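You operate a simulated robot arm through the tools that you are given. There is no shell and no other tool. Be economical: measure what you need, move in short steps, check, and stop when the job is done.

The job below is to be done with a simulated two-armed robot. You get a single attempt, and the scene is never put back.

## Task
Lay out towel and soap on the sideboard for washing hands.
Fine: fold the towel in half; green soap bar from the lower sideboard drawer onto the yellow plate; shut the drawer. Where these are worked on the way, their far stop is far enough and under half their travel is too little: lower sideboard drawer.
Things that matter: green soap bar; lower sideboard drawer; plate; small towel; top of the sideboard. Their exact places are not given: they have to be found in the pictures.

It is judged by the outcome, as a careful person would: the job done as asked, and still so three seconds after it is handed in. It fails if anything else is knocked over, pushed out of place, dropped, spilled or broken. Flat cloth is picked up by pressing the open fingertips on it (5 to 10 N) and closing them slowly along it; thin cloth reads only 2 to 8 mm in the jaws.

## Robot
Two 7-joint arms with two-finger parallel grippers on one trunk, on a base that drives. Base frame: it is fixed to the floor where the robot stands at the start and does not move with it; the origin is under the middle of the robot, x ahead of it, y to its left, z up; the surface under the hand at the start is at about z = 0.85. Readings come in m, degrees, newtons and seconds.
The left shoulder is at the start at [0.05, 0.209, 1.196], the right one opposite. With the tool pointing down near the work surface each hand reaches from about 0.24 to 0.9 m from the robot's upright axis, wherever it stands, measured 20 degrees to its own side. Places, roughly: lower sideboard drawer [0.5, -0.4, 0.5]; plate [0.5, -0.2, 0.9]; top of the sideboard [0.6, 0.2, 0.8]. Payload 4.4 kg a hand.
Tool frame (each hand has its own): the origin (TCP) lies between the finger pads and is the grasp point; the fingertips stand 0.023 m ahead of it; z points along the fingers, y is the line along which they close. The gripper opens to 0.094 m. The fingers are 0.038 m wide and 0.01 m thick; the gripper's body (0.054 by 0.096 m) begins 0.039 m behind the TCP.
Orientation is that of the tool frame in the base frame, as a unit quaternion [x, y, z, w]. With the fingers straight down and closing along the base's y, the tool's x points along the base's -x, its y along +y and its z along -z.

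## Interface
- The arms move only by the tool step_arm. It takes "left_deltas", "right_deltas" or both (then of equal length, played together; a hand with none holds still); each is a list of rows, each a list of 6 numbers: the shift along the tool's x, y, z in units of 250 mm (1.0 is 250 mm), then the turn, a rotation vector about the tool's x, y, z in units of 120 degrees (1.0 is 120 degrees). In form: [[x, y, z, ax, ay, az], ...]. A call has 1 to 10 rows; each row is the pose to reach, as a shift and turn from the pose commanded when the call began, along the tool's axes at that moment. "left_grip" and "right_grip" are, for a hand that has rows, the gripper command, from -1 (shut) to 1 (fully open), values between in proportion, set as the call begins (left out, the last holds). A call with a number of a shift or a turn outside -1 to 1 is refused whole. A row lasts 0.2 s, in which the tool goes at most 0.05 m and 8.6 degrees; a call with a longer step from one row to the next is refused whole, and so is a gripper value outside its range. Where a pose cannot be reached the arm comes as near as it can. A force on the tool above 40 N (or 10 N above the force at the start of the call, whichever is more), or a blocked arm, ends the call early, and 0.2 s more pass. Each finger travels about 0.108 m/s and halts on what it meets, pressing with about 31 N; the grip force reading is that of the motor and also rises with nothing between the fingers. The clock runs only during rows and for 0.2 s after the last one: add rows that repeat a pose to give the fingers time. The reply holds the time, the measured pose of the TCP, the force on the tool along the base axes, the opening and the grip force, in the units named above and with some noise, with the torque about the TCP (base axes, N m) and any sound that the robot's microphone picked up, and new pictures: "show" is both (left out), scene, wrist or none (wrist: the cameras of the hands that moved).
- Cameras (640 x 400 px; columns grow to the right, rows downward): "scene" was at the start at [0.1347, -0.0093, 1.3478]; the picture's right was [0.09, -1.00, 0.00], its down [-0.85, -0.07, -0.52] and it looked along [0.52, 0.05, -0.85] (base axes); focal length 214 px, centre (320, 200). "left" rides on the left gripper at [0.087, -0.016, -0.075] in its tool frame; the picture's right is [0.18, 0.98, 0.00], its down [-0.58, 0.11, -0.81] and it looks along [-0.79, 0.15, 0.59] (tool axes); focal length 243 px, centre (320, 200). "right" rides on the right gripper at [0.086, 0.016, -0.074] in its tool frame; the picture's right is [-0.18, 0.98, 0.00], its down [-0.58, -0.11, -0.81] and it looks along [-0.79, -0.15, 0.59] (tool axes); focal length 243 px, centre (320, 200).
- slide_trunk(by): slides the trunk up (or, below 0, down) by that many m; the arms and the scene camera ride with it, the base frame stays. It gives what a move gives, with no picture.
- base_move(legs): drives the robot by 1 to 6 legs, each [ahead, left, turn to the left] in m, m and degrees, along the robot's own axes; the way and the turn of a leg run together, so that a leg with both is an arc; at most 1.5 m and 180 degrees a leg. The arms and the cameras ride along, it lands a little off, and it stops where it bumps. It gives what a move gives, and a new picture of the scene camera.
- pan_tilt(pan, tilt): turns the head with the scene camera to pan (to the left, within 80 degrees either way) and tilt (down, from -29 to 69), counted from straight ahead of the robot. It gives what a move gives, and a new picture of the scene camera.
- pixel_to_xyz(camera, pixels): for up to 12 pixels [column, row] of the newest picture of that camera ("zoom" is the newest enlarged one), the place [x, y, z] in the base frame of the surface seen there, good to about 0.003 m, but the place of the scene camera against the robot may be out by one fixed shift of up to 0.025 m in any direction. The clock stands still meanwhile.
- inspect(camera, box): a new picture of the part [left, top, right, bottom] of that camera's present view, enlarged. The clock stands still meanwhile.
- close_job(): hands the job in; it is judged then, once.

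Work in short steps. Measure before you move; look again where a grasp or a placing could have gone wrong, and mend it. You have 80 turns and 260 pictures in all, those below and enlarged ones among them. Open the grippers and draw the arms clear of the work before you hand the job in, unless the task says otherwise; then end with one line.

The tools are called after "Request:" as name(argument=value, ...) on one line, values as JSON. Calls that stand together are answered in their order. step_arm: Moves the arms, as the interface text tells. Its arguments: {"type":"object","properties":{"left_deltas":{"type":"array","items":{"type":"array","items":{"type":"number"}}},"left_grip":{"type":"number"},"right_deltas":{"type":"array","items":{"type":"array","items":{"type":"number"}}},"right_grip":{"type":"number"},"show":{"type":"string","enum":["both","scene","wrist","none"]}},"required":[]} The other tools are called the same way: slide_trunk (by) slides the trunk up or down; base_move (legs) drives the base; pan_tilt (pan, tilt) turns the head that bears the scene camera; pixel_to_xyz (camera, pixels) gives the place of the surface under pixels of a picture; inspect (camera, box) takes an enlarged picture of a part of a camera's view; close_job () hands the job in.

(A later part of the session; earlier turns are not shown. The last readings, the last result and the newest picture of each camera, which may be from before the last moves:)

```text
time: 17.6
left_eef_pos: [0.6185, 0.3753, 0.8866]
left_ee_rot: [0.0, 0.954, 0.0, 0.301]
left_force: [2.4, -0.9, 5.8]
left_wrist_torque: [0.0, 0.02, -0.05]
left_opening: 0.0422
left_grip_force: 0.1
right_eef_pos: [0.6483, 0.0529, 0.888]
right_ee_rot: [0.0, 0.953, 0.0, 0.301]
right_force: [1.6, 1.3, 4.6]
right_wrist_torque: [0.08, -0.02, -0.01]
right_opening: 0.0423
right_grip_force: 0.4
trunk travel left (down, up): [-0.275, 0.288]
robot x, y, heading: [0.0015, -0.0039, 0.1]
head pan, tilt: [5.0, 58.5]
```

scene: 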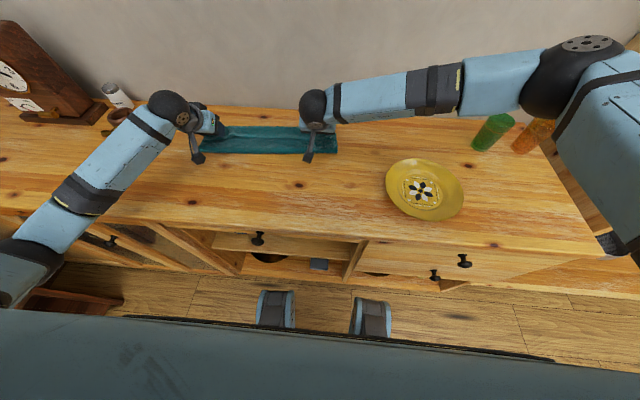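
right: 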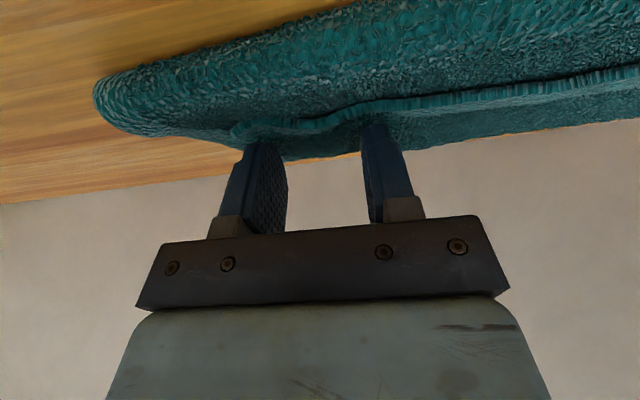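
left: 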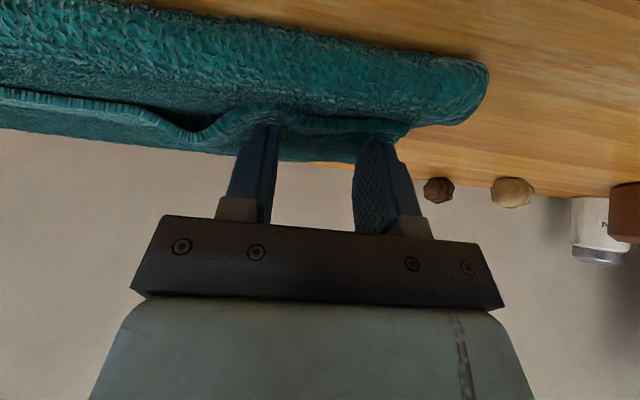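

Contact at 5–6 N on both, right at the cuff edge. I close slowly with slightly more pressure.

Request:
step_arm(left_deltas=[[0.0023, 0, 0.0033, 0, 0, 0], [0.0023, 0, 0.0033, 0, 0, 0]], right_deltas=[[0.0035, 0, 0.0049, 0, 0, 0], [0.0035, 0, 0.0049, 0, 0, 0]], left_grip=-0.35, right_grip=-0.35, show="none")

Request:
step_arm(left_deltas=[[0, 0, 0, 0, 0, 0], [0, 0, 0, 0, 0, 0]], right_deltas=[[0, 0, 0, 0, 0, 0], [0, 0, 0, 0, 0, 0]], left_grip=-0.6, right_grip=-0.6, show="none")

Request:
step_arm(left_deltas=[[0, 0, 0, 0, 0, 0], [0, 0, 0, 0, 0, 0]], right_deltas=[[0, 0, 0, 0, 0, 0], [0, 0, 0, 0, 0, 0]], left_grip=-0.8, right_grip=-0.8, show="none")

Request:
step_arm(left_deltas=[[0, 0, 0, 0, 0, 0], [0, 0, 0, 0, 0, 0], [0, 0, 0, 0, 0, 0]], right_deltas=[[0, 0, 0, 0, 0, 0], [0, 0, 0, 0, 0, 0], [0, 0, 0, 0, 0, 0]], left_grip=-1, right_grip=-1, show="wrist")

```text
time: 18.2
left_eef_pos: [0.6196, 0.3755, 0.8876]
left_ee_rot: [0.0, 0.954, 0.001, 0.301]
left_force: [1.7, -0.5, 7.6]
left_wrist_torque: [0.02, -0.01, 0.02]
left_opening: 0.03
left_grip_force: 0.1
right_eef_pos: [0.6483, 0.0532, 0.8869]
right_ee_rot: [0.0, 0.953, 0.0, 0.302]
right_force: [-0.4, 0.5, 6.0]
right_wrist_torque: [0.01, 0.02, -0.02]
right_opening: 0.0298
right_grip_force: 0.0
trunk travel left (down, up): [-0.275, 0.288]
robot x, y, heading: [-0.0014, 0.0017, 0.0]
head pan, tilt: [5.0, 58.5]
```

```text
time: 18.8
left_eef_pos: [0.6186, 0.3753, 0.8864]
left_ee_rot: [0.0, 0.954, 0.0, 0.301]
left_force: [-0.2, -2.7, 8.8]
left_wrist_torque: [-0.07, 0.0, 0.01]
left_opening: 0.0191
left_grip_force: 0.2
right_eef_pos: [0.6476, 0.0526, 0.8874]
right_ee_rot: [0.0, 0.953, 0.001, 0.302]
right_force: [0.6, 1.0, 5.8]
right_wrist_torque: [0.05, 0.0, 0.0]
right_opening: 0.0185
right_grip_force: 0.0
trunk travel left (down, up): [-0.275, 0.288]
robot x, y, heading: [0.001, 0.0026, -0.2]
head pan, tilt: [5.0, 58.5]
```

```text
time: 19.4
left_eef_pos: [0.6187, 0.3751, 0.8874]
left_ee_rot: [0.0, 0.954, 0.0, 0.301]
left_force: [0.5, -6.1, 8.5]
left_wrist_torque: [-0.14, -0.01, -0.04]
left_opening: 0.0098
left_grip_force: 21.6
right_eef_pos: [0.6482, 0.0529, 0.8874]
right_ee_rot: [-0.001, 0.954, 0.001, 0.301]
right_force: [-1.7, 6.5, 6.9]
right_wrist_torque: [0.17, 0.05, -0.01]
right_opening: 0.0091
right_grip_force: 8.7
trunk travel left (down, up): [-0.275, 0.288]
robot x, y, heading: [-0.0004, -0.0015, -0.0]
head pan, tilt: [5.0, 58.5]
```

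```text
time: 20.2
left_eef_pos: [0.6187, 0.3753, 0.888]
left_ee_rot: [0.0, 0.953, 0.0, 0.302]
left_force: [0.5, -8.2, 8.9]
left_wrist_torque: [-0.23, -0.02, 0.01]
left_opening: 0.0089
left_grip_force: 31.0
right_eef_pos: [0.6478, 0.0532, 0.8876]
right_ee_rot: [0.0, 0.953, 0.001, 0.302]
right_force: [-0.4, 8.6, 6.4]
right_wrist_torque: [0.26, 0.02, -0.01]
right_opening: 0.0063
right_grip_force: 31.4
trunk travel left (down, up): [-0.275, 0.288]
robot x, y, heading: [-0.0011, -0.0015, 0.1]
head pan, tilt: [5.0, 58.5]
```

right: 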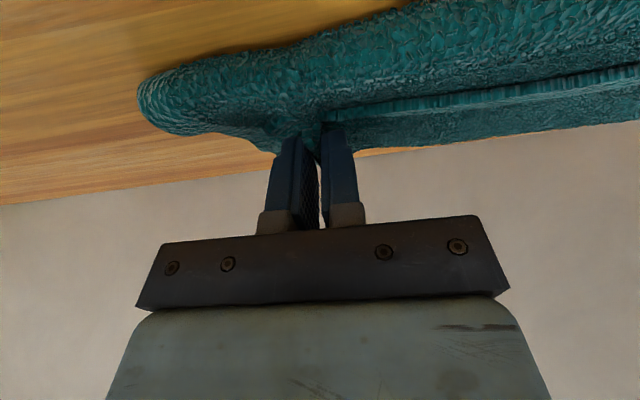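
left: 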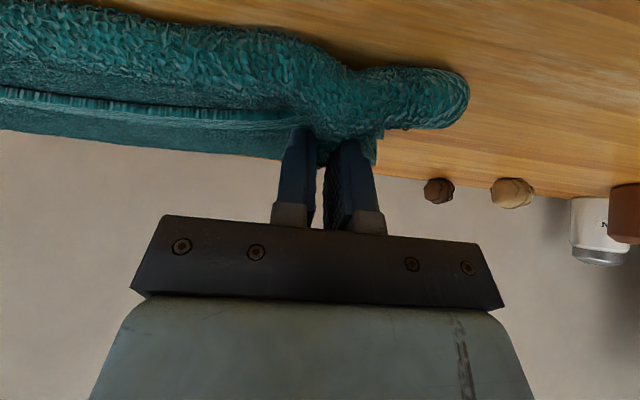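

Pinched on both sides. I lift 10 cm and pull 7 cm back toward the robot to open the cuff and see what was caught.

Request:
step_arm(left_deltas=[[-0.069, 0, -0.098, 0, 0, 0], [-0.138, 0, -0.197, 0, 0, 0], [-0.108, 0, -0.364, 0, 0, 0], [0, 0, -0.488, 0, 0, 0]], right_deltas=[[-0.069, 0, -0.098, 0, 0, 0], [-0.138, 0, -0.197, 0, 0, 0], [-0.108, 0, -0.364, 0, 0, 0], [0, 0, -0.488, 0, 0, 0]])

Request:
inspect(camera="scene", box=[180, 85, 350, 191])

```text
time: 21.2
left_eef_pos: [0.5471, 0.3751, 0.9885]
left_ee_rot: [0.0, 0.954, 0.0, 0.301]
left_force: [0.4, -9.1, 0.1]
left_wrist_torque: [-0.26, -0.03, -0.04]
left_opening: 0.0083
left_grip_force: 30.8
right_eef_pos: [0.5776, 0.0509, 0.9872]
right_ee_rot: [0.001, 0.954, -0.001, 0.301]
right_force: [-1.2, 9.6, 0.0]
right_wrist_torque: [0.26, 0.02, -0.03]
right_opening: 0.0063
right_grip_force: 30.9
trunk travel left (down, up): [-0.275, 0.288]
robot x, y, heading: [-0.001, -0.0015, 0.1]
head pan, tilt: [5.0, 58.5]
```

scene: 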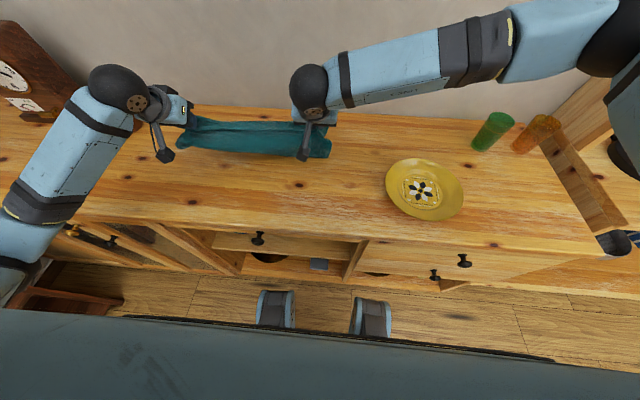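
right: 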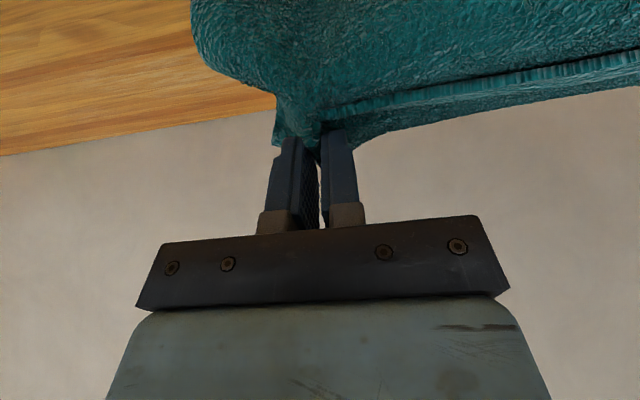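
left: 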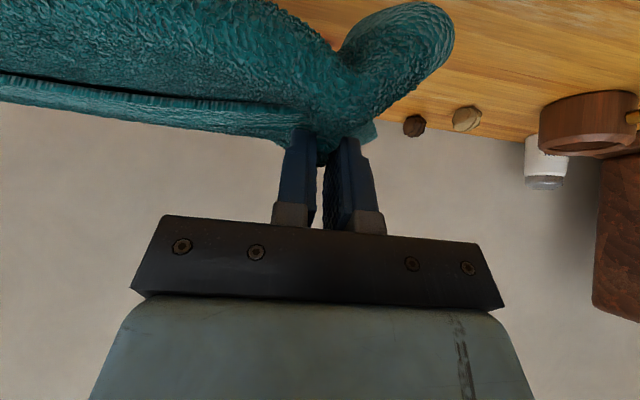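

```text
3.76 times, centred on (265, 138) of scene
```

zoom: 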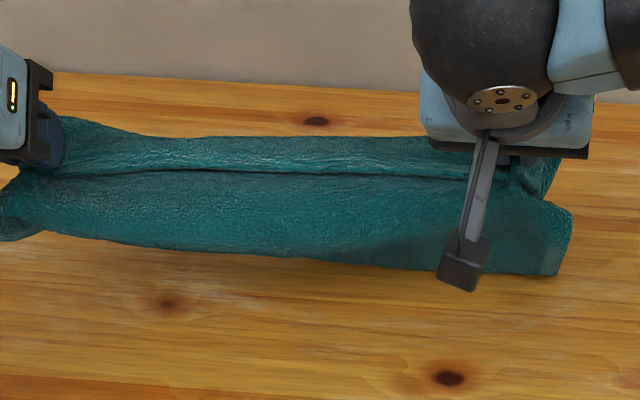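

Several layers may be caught. I raise 8 cm more to see which layers hang.

Request:
step_arm(left_deltas=[[-0.092, 0, -0.131, 0, 0, 0], [-0.184, 0, -0.262, 0, 0, 0]], right_deltas=[[-0.092, 0, -0.131, 0, 0, 0], [-0.184, 0, -0.262, 0, 0, 0]])

Request:
inspect(camera="scene", box=[160, 65, 360, 190])

```text
time: 21.8
left_eef_pos: [0.5493, 0.3744, 1.0663]
left_ee_rot: [0.001, 0.954, 0.0, 0.301]
left_force: [0.9, -10.9, 0.4]
left_wrist_torque: [-0.27, -0.05, -0.01]
left_opening: 0.0086
left_grip_force: 31.2
right_eef_pos: [0.5786, 0.0509, 1.0659]
right_ee_rot: [0.001, 0.954, 0.0, 0.301]
right_force: [-1.0, 10.0, -0.9]
right_wrist_torque: [0.25, 0.05, 0.0]
right_opening: 0.0064
right_grip_force: 30.8
trunk travel left (down, up): [-0.275, 0.288]
robot x, y, heading: [-0.0014, -0.0042, 0.0]
head pan, tilt: [5.0, 58.5]
```

scene: 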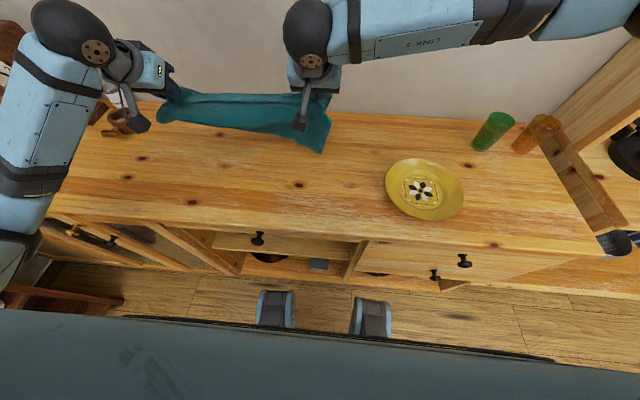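
right: 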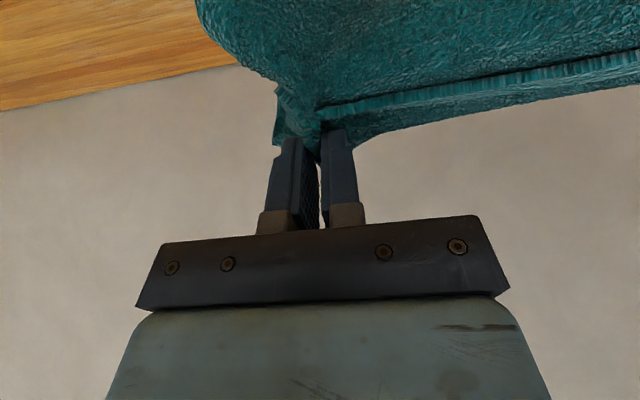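
left: 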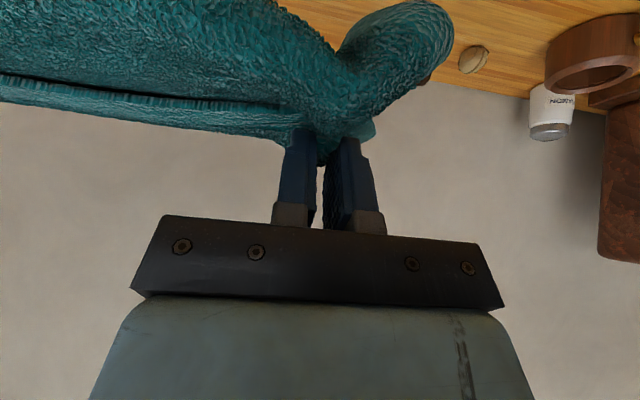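

```text
3.20 times, centred on (260, 128) of scene
```

zoom: 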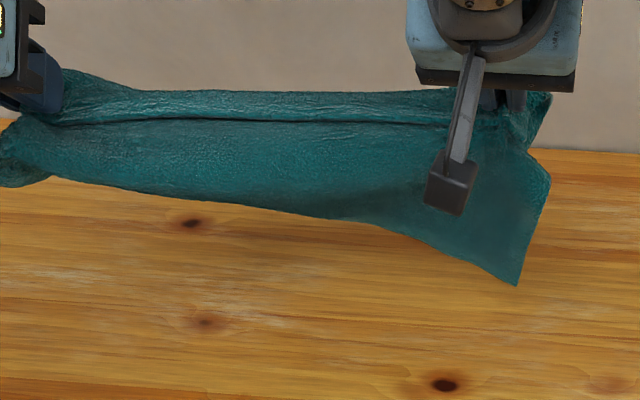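

The whole folded bundle came up (all three layers pinched). I lay it back down more centrally, release, and look.

Request:
step_arm(left_deltas=[[0.065, 0, 0.12, 0, 0, 0], [0.13, 0, 0.24, 0, 0, 0], [0.195, 0, 0.36, 0, 0, 0], [0.26, 0, 0.482, 0, 0, 0], [0.325, 0, 0.595, 0, 0, 0]], right_deltas=[[0.065, 0, 0.12, 0, 0, 0], [0.13, 0, 0.24, 0, 0, 0], [0.195, 0, 0.36, 0, 0, 0], [0.26, 0, 0.482, 0, 0, 0], [0.325, 0, 0.595, 0, 0, 0]], show="none")

Request:
step_arm(left_deltas=[[0, 0, 0, 0, 0, 0], [0, 0, 0, 0, 0, 0], [-0.07, 0, -0.1, 0, 0, 0], [-0.138, 0, -0.197, 0, 0, 0], [-0.207, 0, -0.295, 0, 0, 0]], right_deltas=[[0, 0, 0, 0, 0, 0], [0, 0, 0, 0, 0, 0], [-0.07, 0, -0.1, 0, 0, 0], [-0.138, 0, -0.197, 0, 0, 0], [-0.207, 0, -0.295, 0, 0, 0]], left_grip=0, right_grip=0)

Request:
inspect(camera="scene", box=[160, 85, 360, 210])

```text
time: 23.0
left_eef_pos: [0.5681, 0.3748, 0.8973]
left_ee_rot: [0.0, 0.954, 0.0, 0.301]
left_force: [-0.3, -8.4, 0.3]
left_wrist_torque: [-0.26, 0.02, -0.02]
left_opening: 0.0087
left_grip_force: 31.0
right_eef_pos: [0.5981, 0.0515, 0.8995]
right_ee_rot: [0.001, 0.954, 0.0, 0.301]
right_force: [-1.2, 8.2, 0.7]
right_wrist_torque: [0.25, 0.02, 0.01]
right_opening: 0.006
right_grip_force: 30.4
trunk travel left (down, up): [-0.275, 0.288]
robot x, y, heading: [0.001, -0.0002, -0.0]
head pan, tilt: [5.0, 58.5]
```

```text
time: 24.2
left_eef_pos: [0.5679, 0.3749, 0.9872]
left_ee_rot: [0.0, 0.954, 0.001, 0.3]
left_force: [-0.5, -0.6, -0.3]
left_wrist_torque: [0.01, 0.01, -0.01]
left_opening: 0.0471
left_grip_force: 0.1
right_eef_pos: [0.5971, 0.0522, 0.9907]
right_ee_rot: [0.0, 0.954, 0.0, 0.3]
right_force: [-0.2, -0.7, 0.2]
right_wrist_torque: [0.02, 0.0, 0.0]
right_opening: 0.0468
right_grip_force: 0.0
trunk travel left (down, up): [-0.275, 0.288]
robot x, y, heading: [-0.0002, 0.0011, 0.2]
head pan, tilt: [5.0, 58.5]
```

scene: 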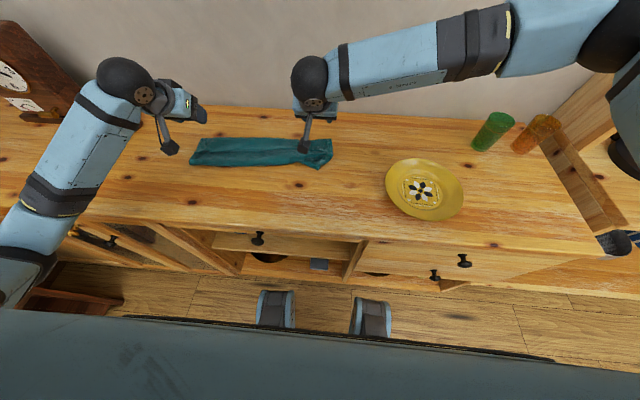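
right: 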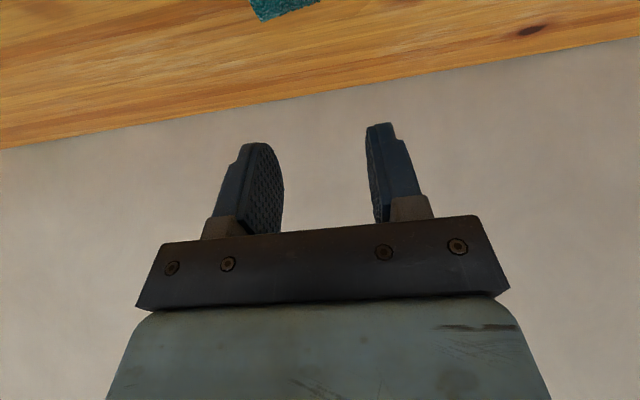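
left: 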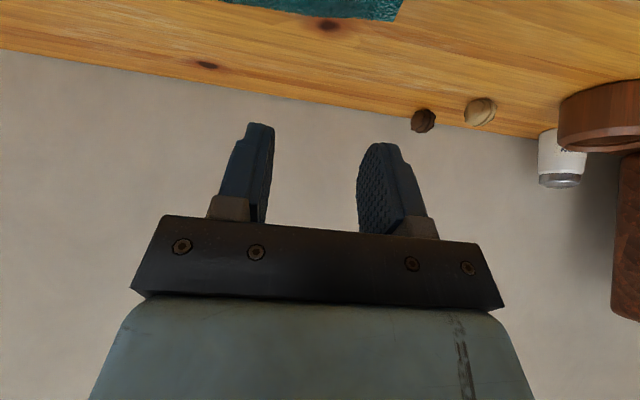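

```text
3.20 times, centred on (260, 148) of scene
```

zoom: 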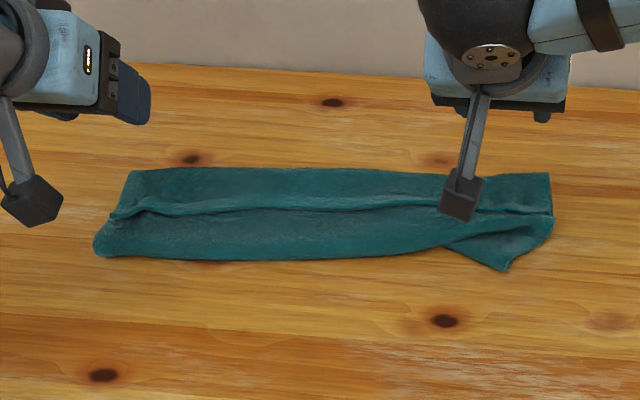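

I straighten the hands and draw the right one aside for a clear view.

Request:
step_arm(left_deltas=[[0, 0.06, 0, 0, 0.058, 0], [0, 0.12, 0, 0, 0.116, 0], [0, 0.18, 0, 0, 0.175, 0], [0, 0.24, 0, 0, 0.233, 0], [0, 0.3, 0, 0, 0.2917, 0]], right_deltas=[[0, -0.14, -0.05, 0, 0.058, 0], [0, -0.28, -0.1, 0, 0.116, 0], [0, -0.42, -0.1, 0, 0.175, 0], [0, -0.56, -0.1, 0, 0.233, 0], [0, -0.7, -0.1, 0, 0.2917, 0]], show="scene")

Request:
inspect(camera="scene", box=[180, 110, 350, 190])

```text
time: 25.4
left_eef_pos: [0.5674, 0.4506, 0.9884]
left_ee_rot: [0.0, 1.0, 0.001, 0.0]
left_force: [-0.3, 0.5, -0.4]
left_wrist_torque: [0.0, -0.04, 0.02]
left_opening: 0.0466
left_grip_force: 0.1
right_eef_pos: [0.5825, -0.1231, 1.0096]
right_ee_rot: [0.0, 1.0, 0.001, 0.0]
right_force: [-0.9, 0.6, -0.4]
right_wrist_torque: [0.0, 0.0, -0.01]
right_opening: 0.0473
right_grip_force: 0.0
trunk travel left (down, up): [-0.275, 0.288]
robot x, y, heading: [0.0001, 0.0016, -0.2]
head pan, tilt: [5.0, 58.5]
```

scene: 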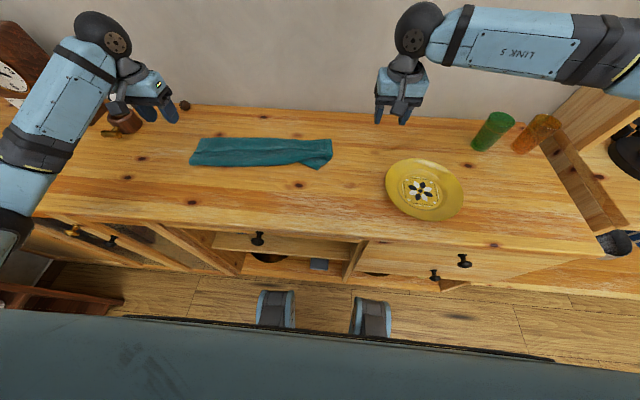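

```text
3.76 times, centred on (265, 150) of scene
```

zoom: 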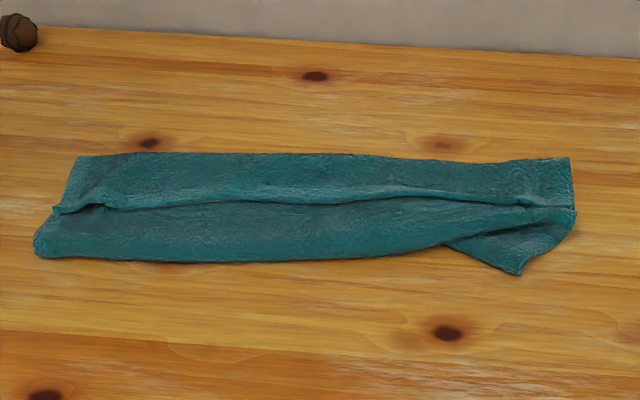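

Idea: pick the bundle up along its robot-side fold line, so both halves hang and the cuff and the curled corner drop open, then lay it down. I measure the present layout to see whether that fold line is near the towel's middle.

Request:
pixel_to_xyz(camera="zoom", pixels=[[40, 245], [100, 258], [250, 260], [400, 250], [520, 270], [80, 160], [250, 156], [400, 158], [565, 162], [250, 200], [430, 200], [575, 212]])

```text
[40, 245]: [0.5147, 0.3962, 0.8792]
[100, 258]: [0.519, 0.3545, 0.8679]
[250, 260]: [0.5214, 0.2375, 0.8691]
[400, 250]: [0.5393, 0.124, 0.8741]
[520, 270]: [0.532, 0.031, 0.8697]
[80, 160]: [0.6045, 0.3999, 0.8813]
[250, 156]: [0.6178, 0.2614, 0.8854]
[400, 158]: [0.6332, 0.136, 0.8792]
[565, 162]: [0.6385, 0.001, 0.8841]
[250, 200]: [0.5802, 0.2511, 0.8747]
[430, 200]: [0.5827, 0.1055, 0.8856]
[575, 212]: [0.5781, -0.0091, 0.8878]
```

Fold line is ~2 cm off the middle, but lifting there will reset the layers. I move the hands over the fold line: left at y≈0.37, right at y≈0.12.

Request:
step_arm(left_deltas=[[0.02, -0.053, 0.04, 0, 0, 0], [0.04, -0.107, 0.1, 0, 0, 0], [0.06, -0.16, 0.16, 0, 0, 0], [0.08, -0.213, 0.22, 0, 0, 0], [0.1, -0.267, 0.29, 0, 0, 0], [0.118, -0.32, 0.354, 0, 0, 0]], right_deltas=[[0.017, 0.16, 0.04, 0, 0, 0], [0.034, 0.32, 0.1, 0, 0, 0], [0.051, 0.48, 0.17, 0, 0, 0], [0.068, 0.64, 0.25, 0, 0, 0], [0.085, 0.8, 0.34, 0, 0, 0], [0.102, 0.96, 0.438, 0, 0, 0]], show="wrist")

```text
time: 26.8
left_eef_pos: [0.5408, 0.3718, 0.8998]
left_ee_rot: [-0.001, 1.0, 0.0, 0.0]
left_force: [0.7, -0.1, 0.0]
left_wrist_torque: [0.03, 0.05, 0.01]
left_opening: 0.0471
left_grip_force: 0.0
right_eef_pos: [0.5606, 0.1199, 0.899]
right_ee_rot: [0.002, 1.0, -0.001, 0.001]
right_force: [0.4, -0.4, -0.5]
right_wrist_torque: [-0.03, 0.01, 0.01]
right_opening: 0.047
right_grip_force: 0.1
trunk travel left (down, up): [-0.275, 0.288]
robot x, y, heading: [-0.0003, 0.0001, 0.1]
head pan, tilt: [5.0, 58.5]
```

right: 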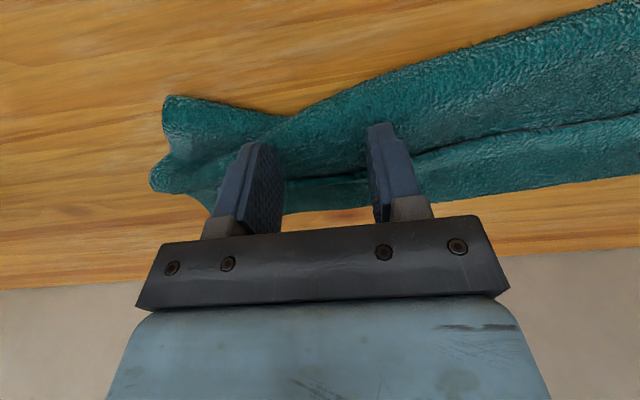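
left: 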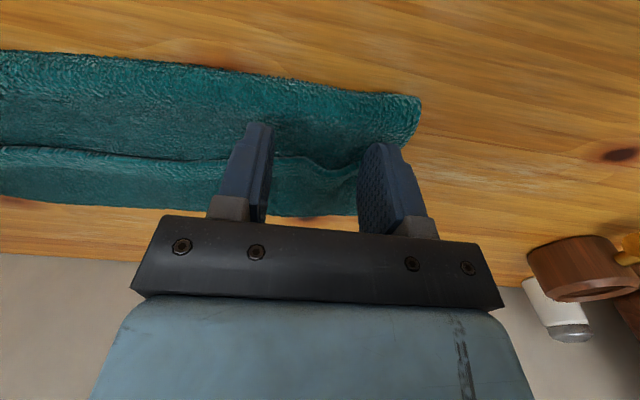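

I check fold edge versus finger position: left (300,82), (300,120), (230,158); right (330,105), (330,150).

Request:
pixel_to_xyz(camera="left", pixels=[[300, 84], [380, 95], [300, 120], [230, 158], [320, 150], [150, 70]])

Request:
pixel_to_xyz(camera="right", pixels=[[310, 112], [350, 88], [330, 140], [330, 172], [440, 146], [170, 100], [300, 125]])

```text
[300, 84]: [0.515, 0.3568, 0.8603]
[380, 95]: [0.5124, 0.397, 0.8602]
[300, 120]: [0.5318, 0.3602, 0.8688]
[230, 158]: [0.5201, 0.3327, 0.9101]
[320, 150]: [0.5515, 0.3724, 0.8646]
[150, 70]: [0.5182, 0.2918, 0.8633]
```

```text
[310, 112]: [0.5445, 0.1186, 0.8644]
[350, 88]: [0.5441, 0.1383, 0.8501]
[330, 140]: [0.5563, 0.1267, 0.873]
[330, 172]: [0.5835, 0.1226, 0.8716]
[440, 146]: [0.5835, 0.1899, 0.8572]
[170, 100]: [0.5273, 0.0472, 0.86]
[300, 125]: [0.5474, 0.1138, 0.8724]
```

Left shifts 7 mm toward the robot; right is fine. I press both down.

Request:
step_arm(left_deltas=[[0.028, 0, 0.03, 0, 0, 0], [0.028, 0, 0.052, 0, 0, 0], [0.028, 0, 0.052, 0, 0, 0]], right_deltas=[[0, 0.03, 0.02, 0, 0, 0], [0, 0.03, 0.044, 0, 0, 0], [0, 0.03, 0.044, 0, 0, 0]], show="none")

```text
time: 27.6
left_eef_pos: [0.5334, 0.3707, 0.8858]
left_ee_rot: [-0.001, 1.0, 0.0, 0.0]
left_force: [0.5, -0.3, 0.6]
left_wrist_torque: [-0.01, 0.01, -0.02]
left_opening: 0.0467
left_grip_force: 0.0
right_eef_pos: [0.5599, 0.1266, 0.8887]
right_ee_rot: [-0.001, 1.0, 0.0, -0.001]
right_force: [-0.5, 0.0, 2.7]
right_wrist_torque: [-0.09, 0.0, -0.05]
right_opening: 0.0469
right_grip_force: 0.0
trunk travel left (down, up): [-0.275, 0.288]
robot x, y, heading: [0.0013, 0.0014, -0.1]
head pan, tilt: [5.0, 58.5]
```

Request:
step_arm(left_deltas=[[0, 0, 0.016, 0, 0, 0], [0, 0, 0.024, 0, 0, 0]], right_deltas=[[0, 0, 0.012, 0, 0, 0], [0, 0, 0.02, 0, 0, 0]], show="none")

```text
time: 28.2
left_eef_pos: [0.5319, 0.3707, 0.8811]
left_ee_rot: [-0.001, 1.0, 0.0, 0.001]
left_force: [1.1, 0.7, 4.5]
left_wrist_torque: [0.12, -0.06, 0.0]
left_opening: 0.047
left_grip_force: 0.2
right_eef_pos: [0.559, 0.1253, 0.8851]
right_ee_rot: [0.0, 1.0, 0.001, 0.002]
right_force: [0.0, 1.2, 6.1]
right_wrist_torque: [-0.15, -0.07, 0.0]
right_opening: 0.047
right_grip_force: 0.0
trunk travel left (down, up): [-0.275, 0.288]
robot x, y, heading: [-0.002, -0.0005, -0.0]
head pan, tilt: [5.0, 58.5]
```

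Forces are 4.5 and 6 N; I press 1 mm more and close slowly in steps.

Request:
step_arm(left_deltas=[[0, 0, 0.006, 0, 0, 0], [0, 0, 0.006, 0, 0, 0]], right_deltas=[[0, 0, 0.004, 0, 0, 0], [0, 0, 0.004, 0, 0, 0]], left_grip=-0.3, right_grip=-0.3, show="none")

Request:
step_arm(left_deltas=[[0, 0, 0, 0, 0, 0], [0, 0, 0, 0, 0, 0]], right_deltas=[[0, 0, 0, 0, 0, 0], [0, 0, 0, 0, 0, 0]], left_grip=-0.6, right_grip=-0.6, show="none")

Request:
step_arm(left_deltas=[[0, 0, 0, 0, 0, 0], [0, 0, 0, 0, 0, 0], [0, 0, 0, 0, 0, 0], [0, 0, 0, 0, 0, 0]], right_deltas=[[0, 0, 0, 0, 0, 0], [0, 0, 0, 0, 0, 0], [0, 0, 0, 0, 0, 0], [0, 0, 0, 0, 0, 0]], left_grip=-1, right_grip=-1, show="wrist")

```text
time: 28.8
left_eef_pos: [0.5322, 0.3704, 0.8806]
left_ee_rot: [-0.001, 1.0, 0.0, 0.003]
left_force: [2.6, -1.2, 9.2]
left_wrist_torque: [0.06, -0.22, -0.06]
left_opening: 0.0326
left_grip_force: 0.0
right_eef_pos: [0.5593, 0.126, 0.8837]
right_ee_rot: [0.0, 1.0, 0.002, 0.001]
right_force: [0.0, 1.2, 8.3]
right_wrist_torque: [-0.12, -0.06, 0.02]
right_opening: 0.0322
right_grip_force: 0.0
trunk travel left (down, up): [-0.275, 0.288]
robot x, y, heading: [0.0021, -0.0025, 0.1]
head pan, tilt: [5.0, 58.5]
```

```text
time: 29.4
left_eef_pos: [0.5319, 0.3684, 0.8807]
left_ee_rot: [0.0, 1.0, 0.0, 0.001]
left_force: [1.2, -3.7, 10.2]
left_wrist_torque: [-0.04, -0.11, -0.04]
left_opening: 0.0192
left_grip_force: 0.1
right_eef_pos: [0.5583, 0.1247, 0.8828]
right_ee_rot: [0.0, 1.0, 0.001, 0.0]
right_force: [0.6, 3.5, 8.9]
right_wrist_torque: [0.0, -0.1, 0.01]
right_opening: 0.0195
right_grip_force: 0.6
trunk travel left (down, up): [-0.275, 0.288]
robot x, y, heading: [-0.0, -0.0004, -0.0]
head pan, tilt: [5.0, 58.5]
```

```text
time: 30.4
left_eef_pos: [0.5309, 0.3678, 0.8804]
left_ee_rot: [-0.001, 1.0, 0.0, 0.002]
left_force: [3.7, -14.0, 13.3]
left_wrist_torque: [-0.33, -0.24, -0.08]
left_opening: 0.0102
left_grip_force: 31.2
right_eef_pos: [0.5578, 0.1252, 0.8837]
right_ee_rot: [0.0, 1.0, 0.001, 0.001]
right_force: [-1.6, 15.2, 9.8]
right_wrist_torque: [0.33, 0.01, 0.17]
right_opening: 0.0092
right_grip_force: 31.4
trunk travel left (down, up): [-0.275, 0.288]
robot x, y, heading: [-0.0034, -0.0012, 0.1]
head pan, tilt: [5.0, 58.5]
```

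right: 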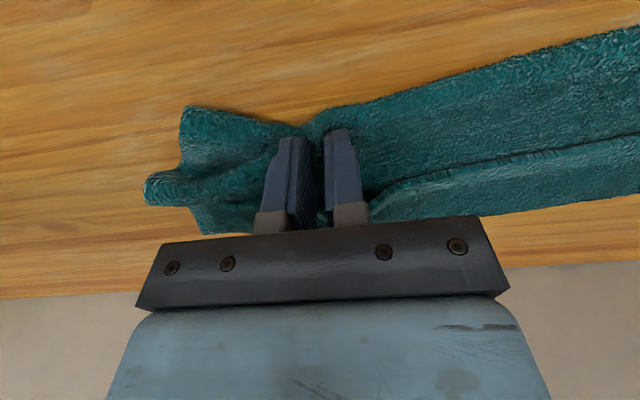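
left: 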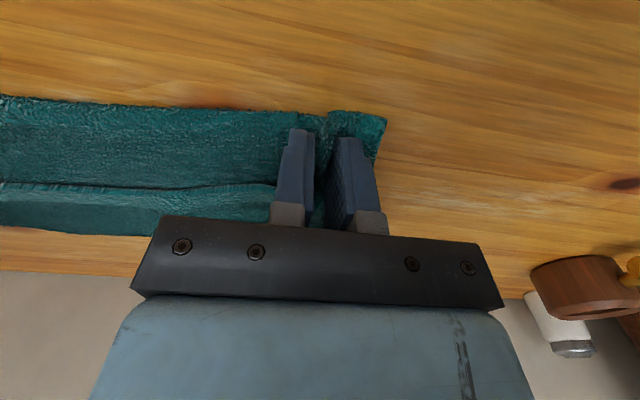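

Held at 10 and 9 mm (two layers). I lift straight up 24 cm so everything hangs.

Request:
step_arm(left_deltas=[[0, 0, -0.12, 0, 0, 0], [0, 0, -0.27, 0, 0, 0], [0, 0, -0.43, 0, 0, 0], [0, 0, -0.6, 0, 0, 0], [0, 0, -0.78, 0, 0, 0], [0, 0, -0.96, 0, 0, 0], [0, 0, -0.96, 0, 0, 0]], right_deltas=[[0, 0, -0.12, 0, 0, 0], [0, 0, -0.27, 0, 0, 0], [0, 0, -0.43, 0, 0, 0], [0, 0, -0.6, 0, 0, 0], [0, 0, -0.78, 0, 0, 0], [0, 0, -0.96, 0, 0, 0], [0, 0, -0.96, 0, 0, 0]])

Request:
inspect(camera="scene", box=[140, 20, 380, 170])

```text
time: 32.0
left_eef_pos: [0.5306, 0.3725, 1.1175]
left_ee_rot: [0.0, 1.0, 0.0, -0.001]
left_force: [2.2, -17.1, -0.2]
left_wrist_torque: [-0.42, -0.04, -0.13]
left_opening: 0.0089
left_grip_force: 30.6
right_eef_pos: [0.5586, 0.1277, 1.1223]
right_ee_rot: [0.0, 1.0, 0.001, 0.0]
right_force: [-1.7, 18.2, -0.6]
right_wrist_torque: [0.46, 0.11, 0.18]
right_opening: 0.0086
right_grip_force: 30.6
trunk travel left (down, up): [-0.275, 0.288]
robot x, y, heading: [-0.0018, 0.0028, -0.1]
head pan, tilt: [5.0, 58.5]
```

scene: 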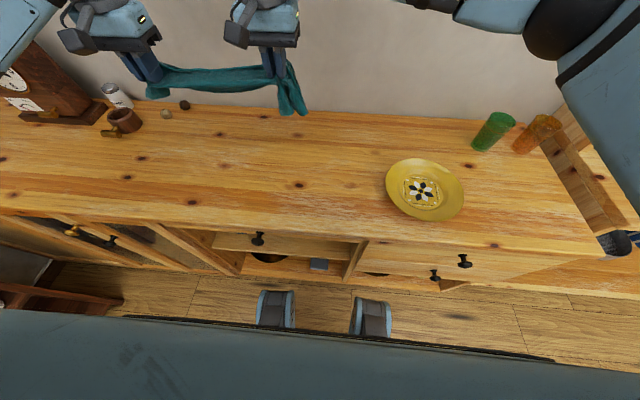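
right: 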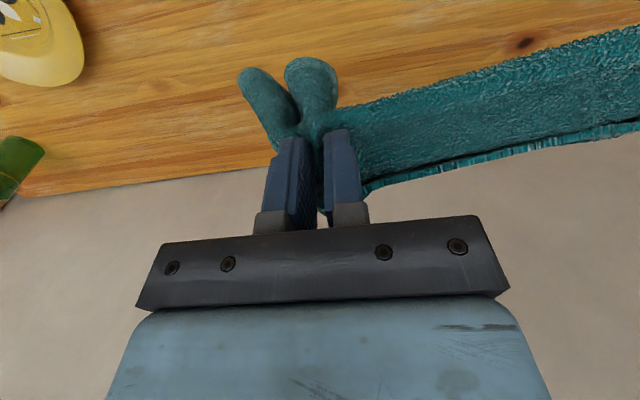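
left: 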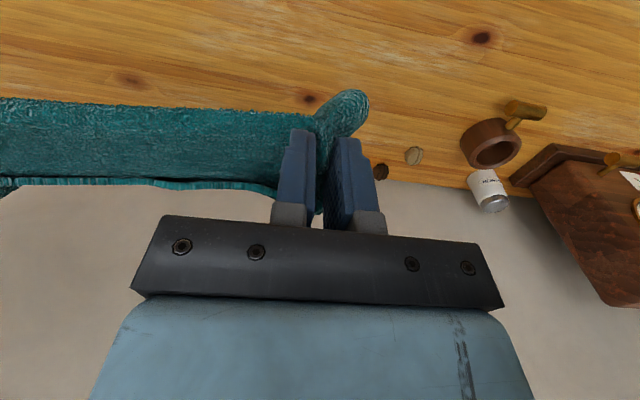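

```text
2.67 times, centred on (260, 95) of scene
```

zoom: 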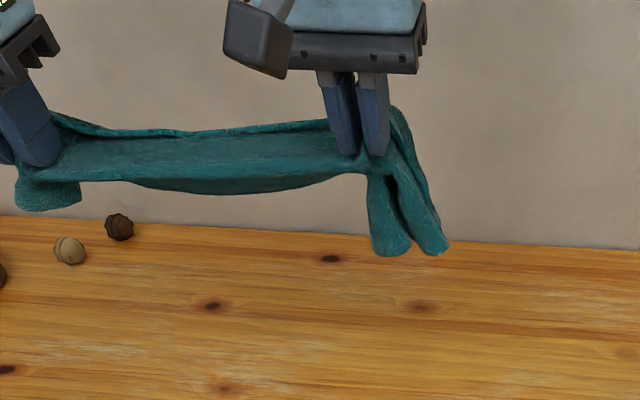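

Hard to judge from above. I raise the hands 18 cm more and level the head to see the hanging cloth from the front.

Request:
step_arm(left_deltas=[[0, 0, -0.18, 0, 0, 0], [0, 0, -0.36, 0, 0, 0], [0, 0, -0.54, 0, 0, 0], [0, 0, -0.72, 0, 0, 0], [0, 0, -0.72, 0, 0, 0]], right_deltas=[[0, 0, -0.18, 0, 0, 0], [0, 0, -0.36, 0, 0, 0], [0, 0, -0.54, 0, 0, 0], [0, 0, -0.72, 0, 0, 0], [0, 0, -0.72, 0, 0, 0]], show="none")

Request:
pan_tilt(pan=20, tilt=25)

```text
time: 33.2
left_eef_pos: [0.5329, 0.3718, 1.2992]
left_ee_rot: [0.0, 1.0, 0.0, -0.001]
left_force: [2.6, -15.5, 0.1]
left_wrist_torque: [-0.38, 0.0, -0.1]
left_opening: 0.0086
left_grip_force: 30.7
right_eef_pos: [0.5581, 0.1275, 1.3017]
right_ee_rot: [0.0, 1.0, -0.001, -0.001]
right_force: [-1.9, 16.5, -2.1]
right_wrist_torque: [0.45, 0.07, 0.17]
right_opening: 0.0086
right_grip_force: 30.8
trunk travel left (down, up): [-0.275, 0.288]
robot x, y, heading: [0.0025, -0.0014, -0.1]
head pan, tilt: [5.0, 58.5]
```

```text
time: 34.2
left_eef_pos: [0.5321, 0.3705, 1.2999]
left_ee_rot: [-0.001, 1.0, -0.001, 0.0]
left_force: [3.6, -16.4, 1.1]
left_wrist_torque: [-0.39, -0.03, -0.11]
left_opening: 0.0088
left_grip_force: 31.1
right_eef_pos: [0.5583, 0.1265, 1.3022]
right_ee_rot: [0.0, 1.0, 0.0, 0.0]
right_force: [-1.0, 17.0, -0.5]
right_wrist_torque: [0.42, 0.04, 0.2]
right_opening: 0.0087
right_grip_force: 31.0
trunk travel left (down, up): [-0.275, 0.288]
robot x, y, heading: [-0.0002, 0.0025, 0.2]
head pan, tilt: [20.0, 25.0]
```

scene: 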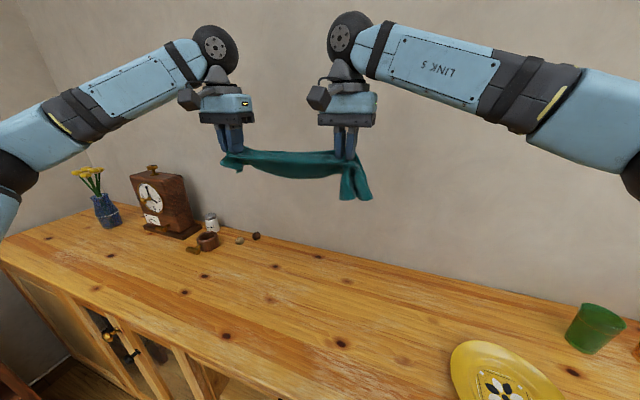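

Request:
inspect(camera="scene", box=[200, 90, 400, 215])

Request:
inspect(camera="left", box=[0, 0, 480, 240])

```text
3.20 times, centred on (300, 152) of scene
```

zoom: 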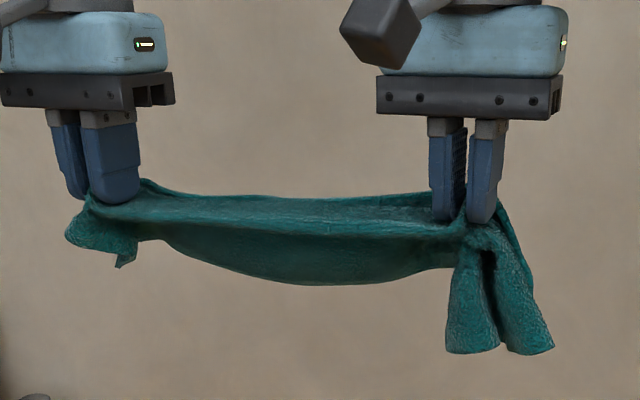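

```text
1.33 times, centred on (240, 120) of left
```

zoom: 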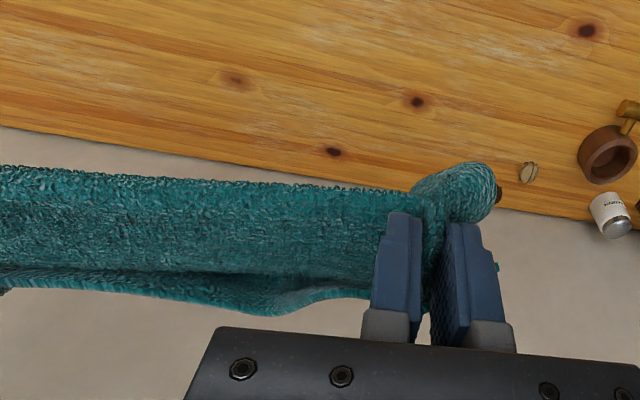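

The cuff seems opened at the ends; I lower the bundle trailing it toward the robot, so the free ends stay on the far side, then look.

Request:
step_arm(left_deltas=[[-0.053, 0, 0.16, 0, 0, 0], [-0.107, 0, 0.32, 0, 0, 0], [-0.16, 0, 0.48, 0, 0, 0], [-0.213, 0, 0.64, 0, 0, 0], [-0.267, 0, 0.8, 0, 0, 0], [-0.32, 0, 0.96, 0, 0, 0]], right_deltas=[[-0.053, 0, 0.16, 0, 0, 0], [-0.107, 0, 0.32, 0, 0, 0], [-0.16, 0, 0.48, 0, 0, 0], [-0.213, 0, 0.64, 0, 0, 0], [-0.267, 0, 0.8, 0, 0, 0], [-0.32, 0, 0.96, 0, 0, 0]], show="none")

Request:
step_arm(left_deltas=[[0.0, 0, 0.12, 0, 0, 0], [0.0, 0, 0.24, 0, 0, 0], [0.04, 0, 0.36, 0, 0, 0], [0.12, 0, 0.46, 0, 0, 0], [0.22, 0, 0.54, 0, 0, 0], [0.33, 0, 0.6, 0, 0, 0], [0.46, 0, 0.66, 0, 0, 0], [0.6, 0, 0.68, 0, 0, 0]], right_deltas=[[0.0, 0, 0.12, 0, 0, 0], [0.0, 0, 0.24, 0, 0, 0], [0.04, 0, 0.36, 0, 0, 0], [0.12, 0, 0.46, 0, 0, 0], [0.22, 0, 0.54, 0, 0, 0], [0.33, 0, 0.6, 0, 0, 0], [0.46, 0, 0.66, 0, 0, 0], [0.6, 0, 0.68, 0, 0, 0]], show="none")

Request:
pan_tilt(pan=10, tilt=55)

Request:
inspect(camera="scene", box=[200, 80, 400, 205])

```text
time: 35.6
left_eef_pos: [0.6127, 0.3697, 1.0573]
left_ee_rot: [-0.001, 1.0, 0.0, -0.001]
left_force: [2.3, -12.5, 0.2]
left_wrist_torque: [-0.3, 0.0, -0.07]
left_opening: 0.0084
left_grip_force: 31.5
right_eef_pos: [0.6406, 0.1263, 1.064]
right_ee_rot: [0.0, 1.0, 0.0, -0.001]
right_force: [-0.8, 12.4, -0.3]
right_wrist_torque: [0.35, 0.09, 0.14]
right_opening: 0.0085
right_grip_force: 31.0
trunk travel left (down, up): [-0.275, 0.288]
robot x, y, heading: [-0.0042, -0.0002, 0.3]
head pan, tilt: [20.0, 25.0]
```

```text
time: 37.4
left_eef_pos: [0.4606, 0.3702, 0.8893]
left_ee_rot: [0.0, 1.0, 0.0, 0.0]
left_force: [2.1, -17.8, 0.6]
left_wrist_torque: [-0.42, -0.05, -0.09]
left_opening: 0.0085
left_grip_force: 30.6
right_eef_pos: [0.4869, 0.1239, 0.8924]
right_ee_rot: [0.0, 1.0, 0.001, 0.001]
right_force: [-1.5, 17.6, 0.7]
right_wrist_torque: [0.55, 0.03, 0.18]
right_opening: 0.0089
right_grip_force: 31.4
trunk travel left (down, up): [-0.275, 0.288]
robot x, y, heading: [0.0012, 0.0013, 0.2]
head pan, tilt: [20.0, 25.0]
```

```text
time: 38.3
left_eef_pos: [0.4605, 0.3706, 0.8877]
left_ee_rot: [0.0, 1.0, 0.0, 0.0]
left_force: [1.7, -17.8, 0.6]
left_wrist_torque: [-0.47, -0.07, -0.09]
left_opening: 0.0088
left_grip_force: 31.1
right_eef_pos: [0.4885, 0.1239, 0.8925]
right_ee_rot: [0.001, 1.0, 0.0, 0.0]
right_force: [-2.7, 18.6, 0.8]
right_wrist_torque: [0.5, 0.05, 0.18]
right_opening: 0.0087
right_grip_force: 30.6
trunk travel left (down, up): [-0.275, 0.288]
robot x, y, heading: [0.0062, -0.0001, 0.0]
head pan, tilt: [10.0, 55.0]
```

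scene: 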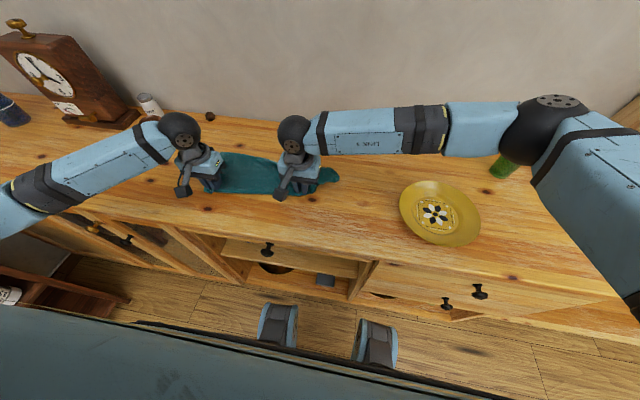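

```text
3.20 times, centred on (300, 142) of scene
```

zoom: 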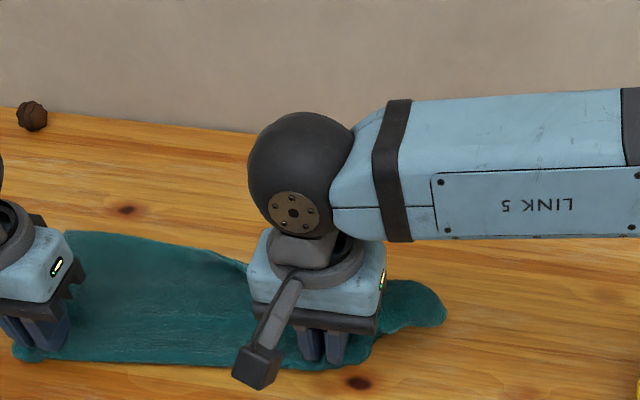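

The cuff is open now and the cloth trails smoothly on the far side. I release, lift, and draw the hands apart to look.

Request:
step_arm(left_deltas=[[0, 0, 0, 0, 0, 0], [0, 0, 0, 0, 0, 0], [0, 0, -0.1, 0, 0, 0], [0, 0, -0.25, 0, 0, 0], [0, 0.15, -0.38, 0, 0, 0], [0, 0.3, -0.4, 0, 0, 0]], right_deltas=[[0, 0, 0, 0, 0, 0], [0, 0, 0, 0, 0, 0], [0, 0, -0.1, 0, 0, 0], [0, 0, -0.25, 0, 0, 0], [0, -0.16, -0.36, 0, 0, 0], [0, -0.35, -0.4, 0, 0, 0], [0, -0.54, -0.4, 0, 0, 0], [0, -0.72, -0.4, 0, 0, 0]], left_grip=0, right_grip=0, show="scene")

```text
refused: give rows for one hand, or as many for the one as for the other
```

Request:
step_arm(left_deltas=[[0, 0, 0, 0, 0, 0], [0, 0, 0, 0, 0, 0], [0, 0, -0.1, 0, 0, 0], [0, 0, -0.25, 0, 0, 0], [0, 0.15, -0.36, 0, 0, 0], [0, 0.3, -0.4, 0, 0, 0], [0, 0.3, -0.4, 0, 0, 0], [0, 0.3, -0.4, 0, 0, 0]], right_deltas=[[0, 0, 0, 0, 0, 0], [0, 0, 0, 0, 0, 0], [0, 0, -0.1, 0, 0, 0], [0, 0, -0.25, 0, 0, 0], [0, -0.16, -0.36, 0, 0, 0], [0, -0.35, -0.4, 0, 0, 0], [0, -0.54, -0.4, 0, 0, 0], [0, -0.72, -0.4, 0, 0, 0]], left_grip=0, right_grip=0, show="scene")

Request:
inspect(camera="scene", box=[180, 120, 360, 232])

```text
time: 40.1
left_eef_pos: [0.4615, 0.4453, 0.9888]
left_ee_rot: [0.0, 1.0, 0.002, -0.001]
left_force: [0.4, -0.7, 0.2]
left_wrist_torque: [0.02, 0.01, 0.0]
left_opening: 0.0471
left_grip_force: 0.1
right_eef_pos: [0.4876, -0.0547, 0.9933]
right_ee_rot: [0.0, 1.0, 0.001, 0.0]
right_force: [0.0, 0.4, 0.3]
right_wrist_torque: [-0.03, -0.01, 0.01]
right_opening: 0.0473
right_grip_force: 0.0
trunk travel left (down, up): [-0.275, 0.288]
robot x, y, heading: [-0.0035, 0.002, 0.0]
head pan, tilt: [10.0, 55.0]
```

scene: 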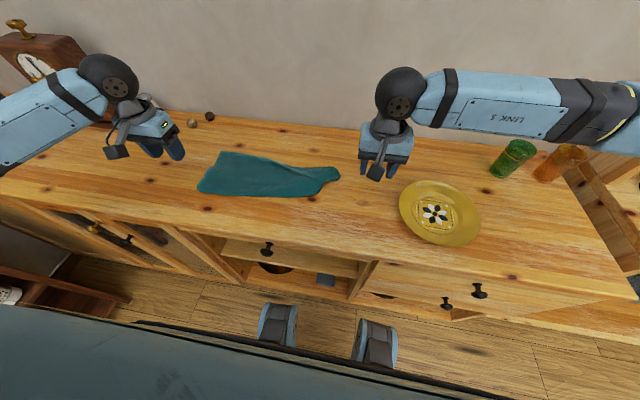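

```text
3.56 times, centred on (270, 176) of scene
```

zoom: 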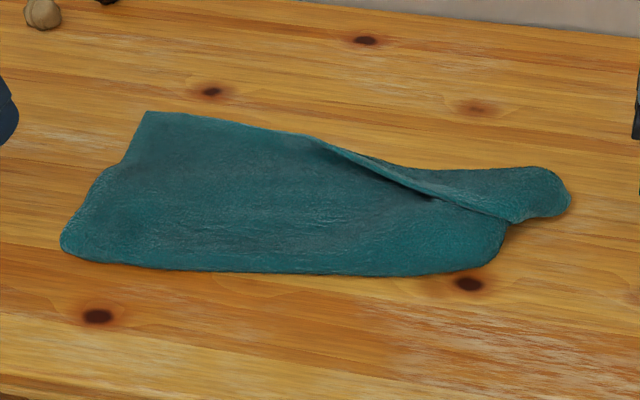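

The left part is unrolled; the right end is still turned over. I measure key points of the shape.

Request:
pixel_to_xyz(camera="zoom", pixels=[[150, 118], [115, 170], [65, 240], [200, 268], [235, 130], [315, 142], [420, 195], [380, 165], [540, 172], [510, 218], [490, 255], [565, 205]])

Request:
inspect(camera="scene", box=[260, 150, 350, 206])

```text
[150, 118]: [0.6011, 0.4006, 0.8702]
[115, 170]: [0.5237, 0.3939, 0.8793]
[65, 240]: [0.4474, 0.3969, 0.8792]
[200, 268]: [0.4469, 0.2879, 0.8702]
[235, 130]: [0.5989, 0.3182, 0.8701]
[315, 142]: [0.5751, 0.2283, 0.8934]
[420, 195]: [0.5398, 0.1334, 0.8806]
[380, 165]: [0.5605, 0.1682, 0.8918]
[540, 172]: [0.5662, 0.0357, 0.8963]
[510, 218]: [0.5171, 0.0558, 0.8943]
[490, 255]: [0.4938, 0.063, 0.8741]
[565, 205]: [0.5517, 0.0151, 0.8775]
```

```text
7.11 times, centred on (305, 178) of scene
```

zoom: 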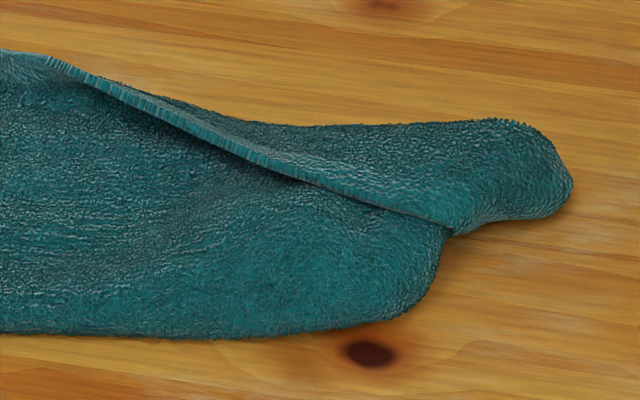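

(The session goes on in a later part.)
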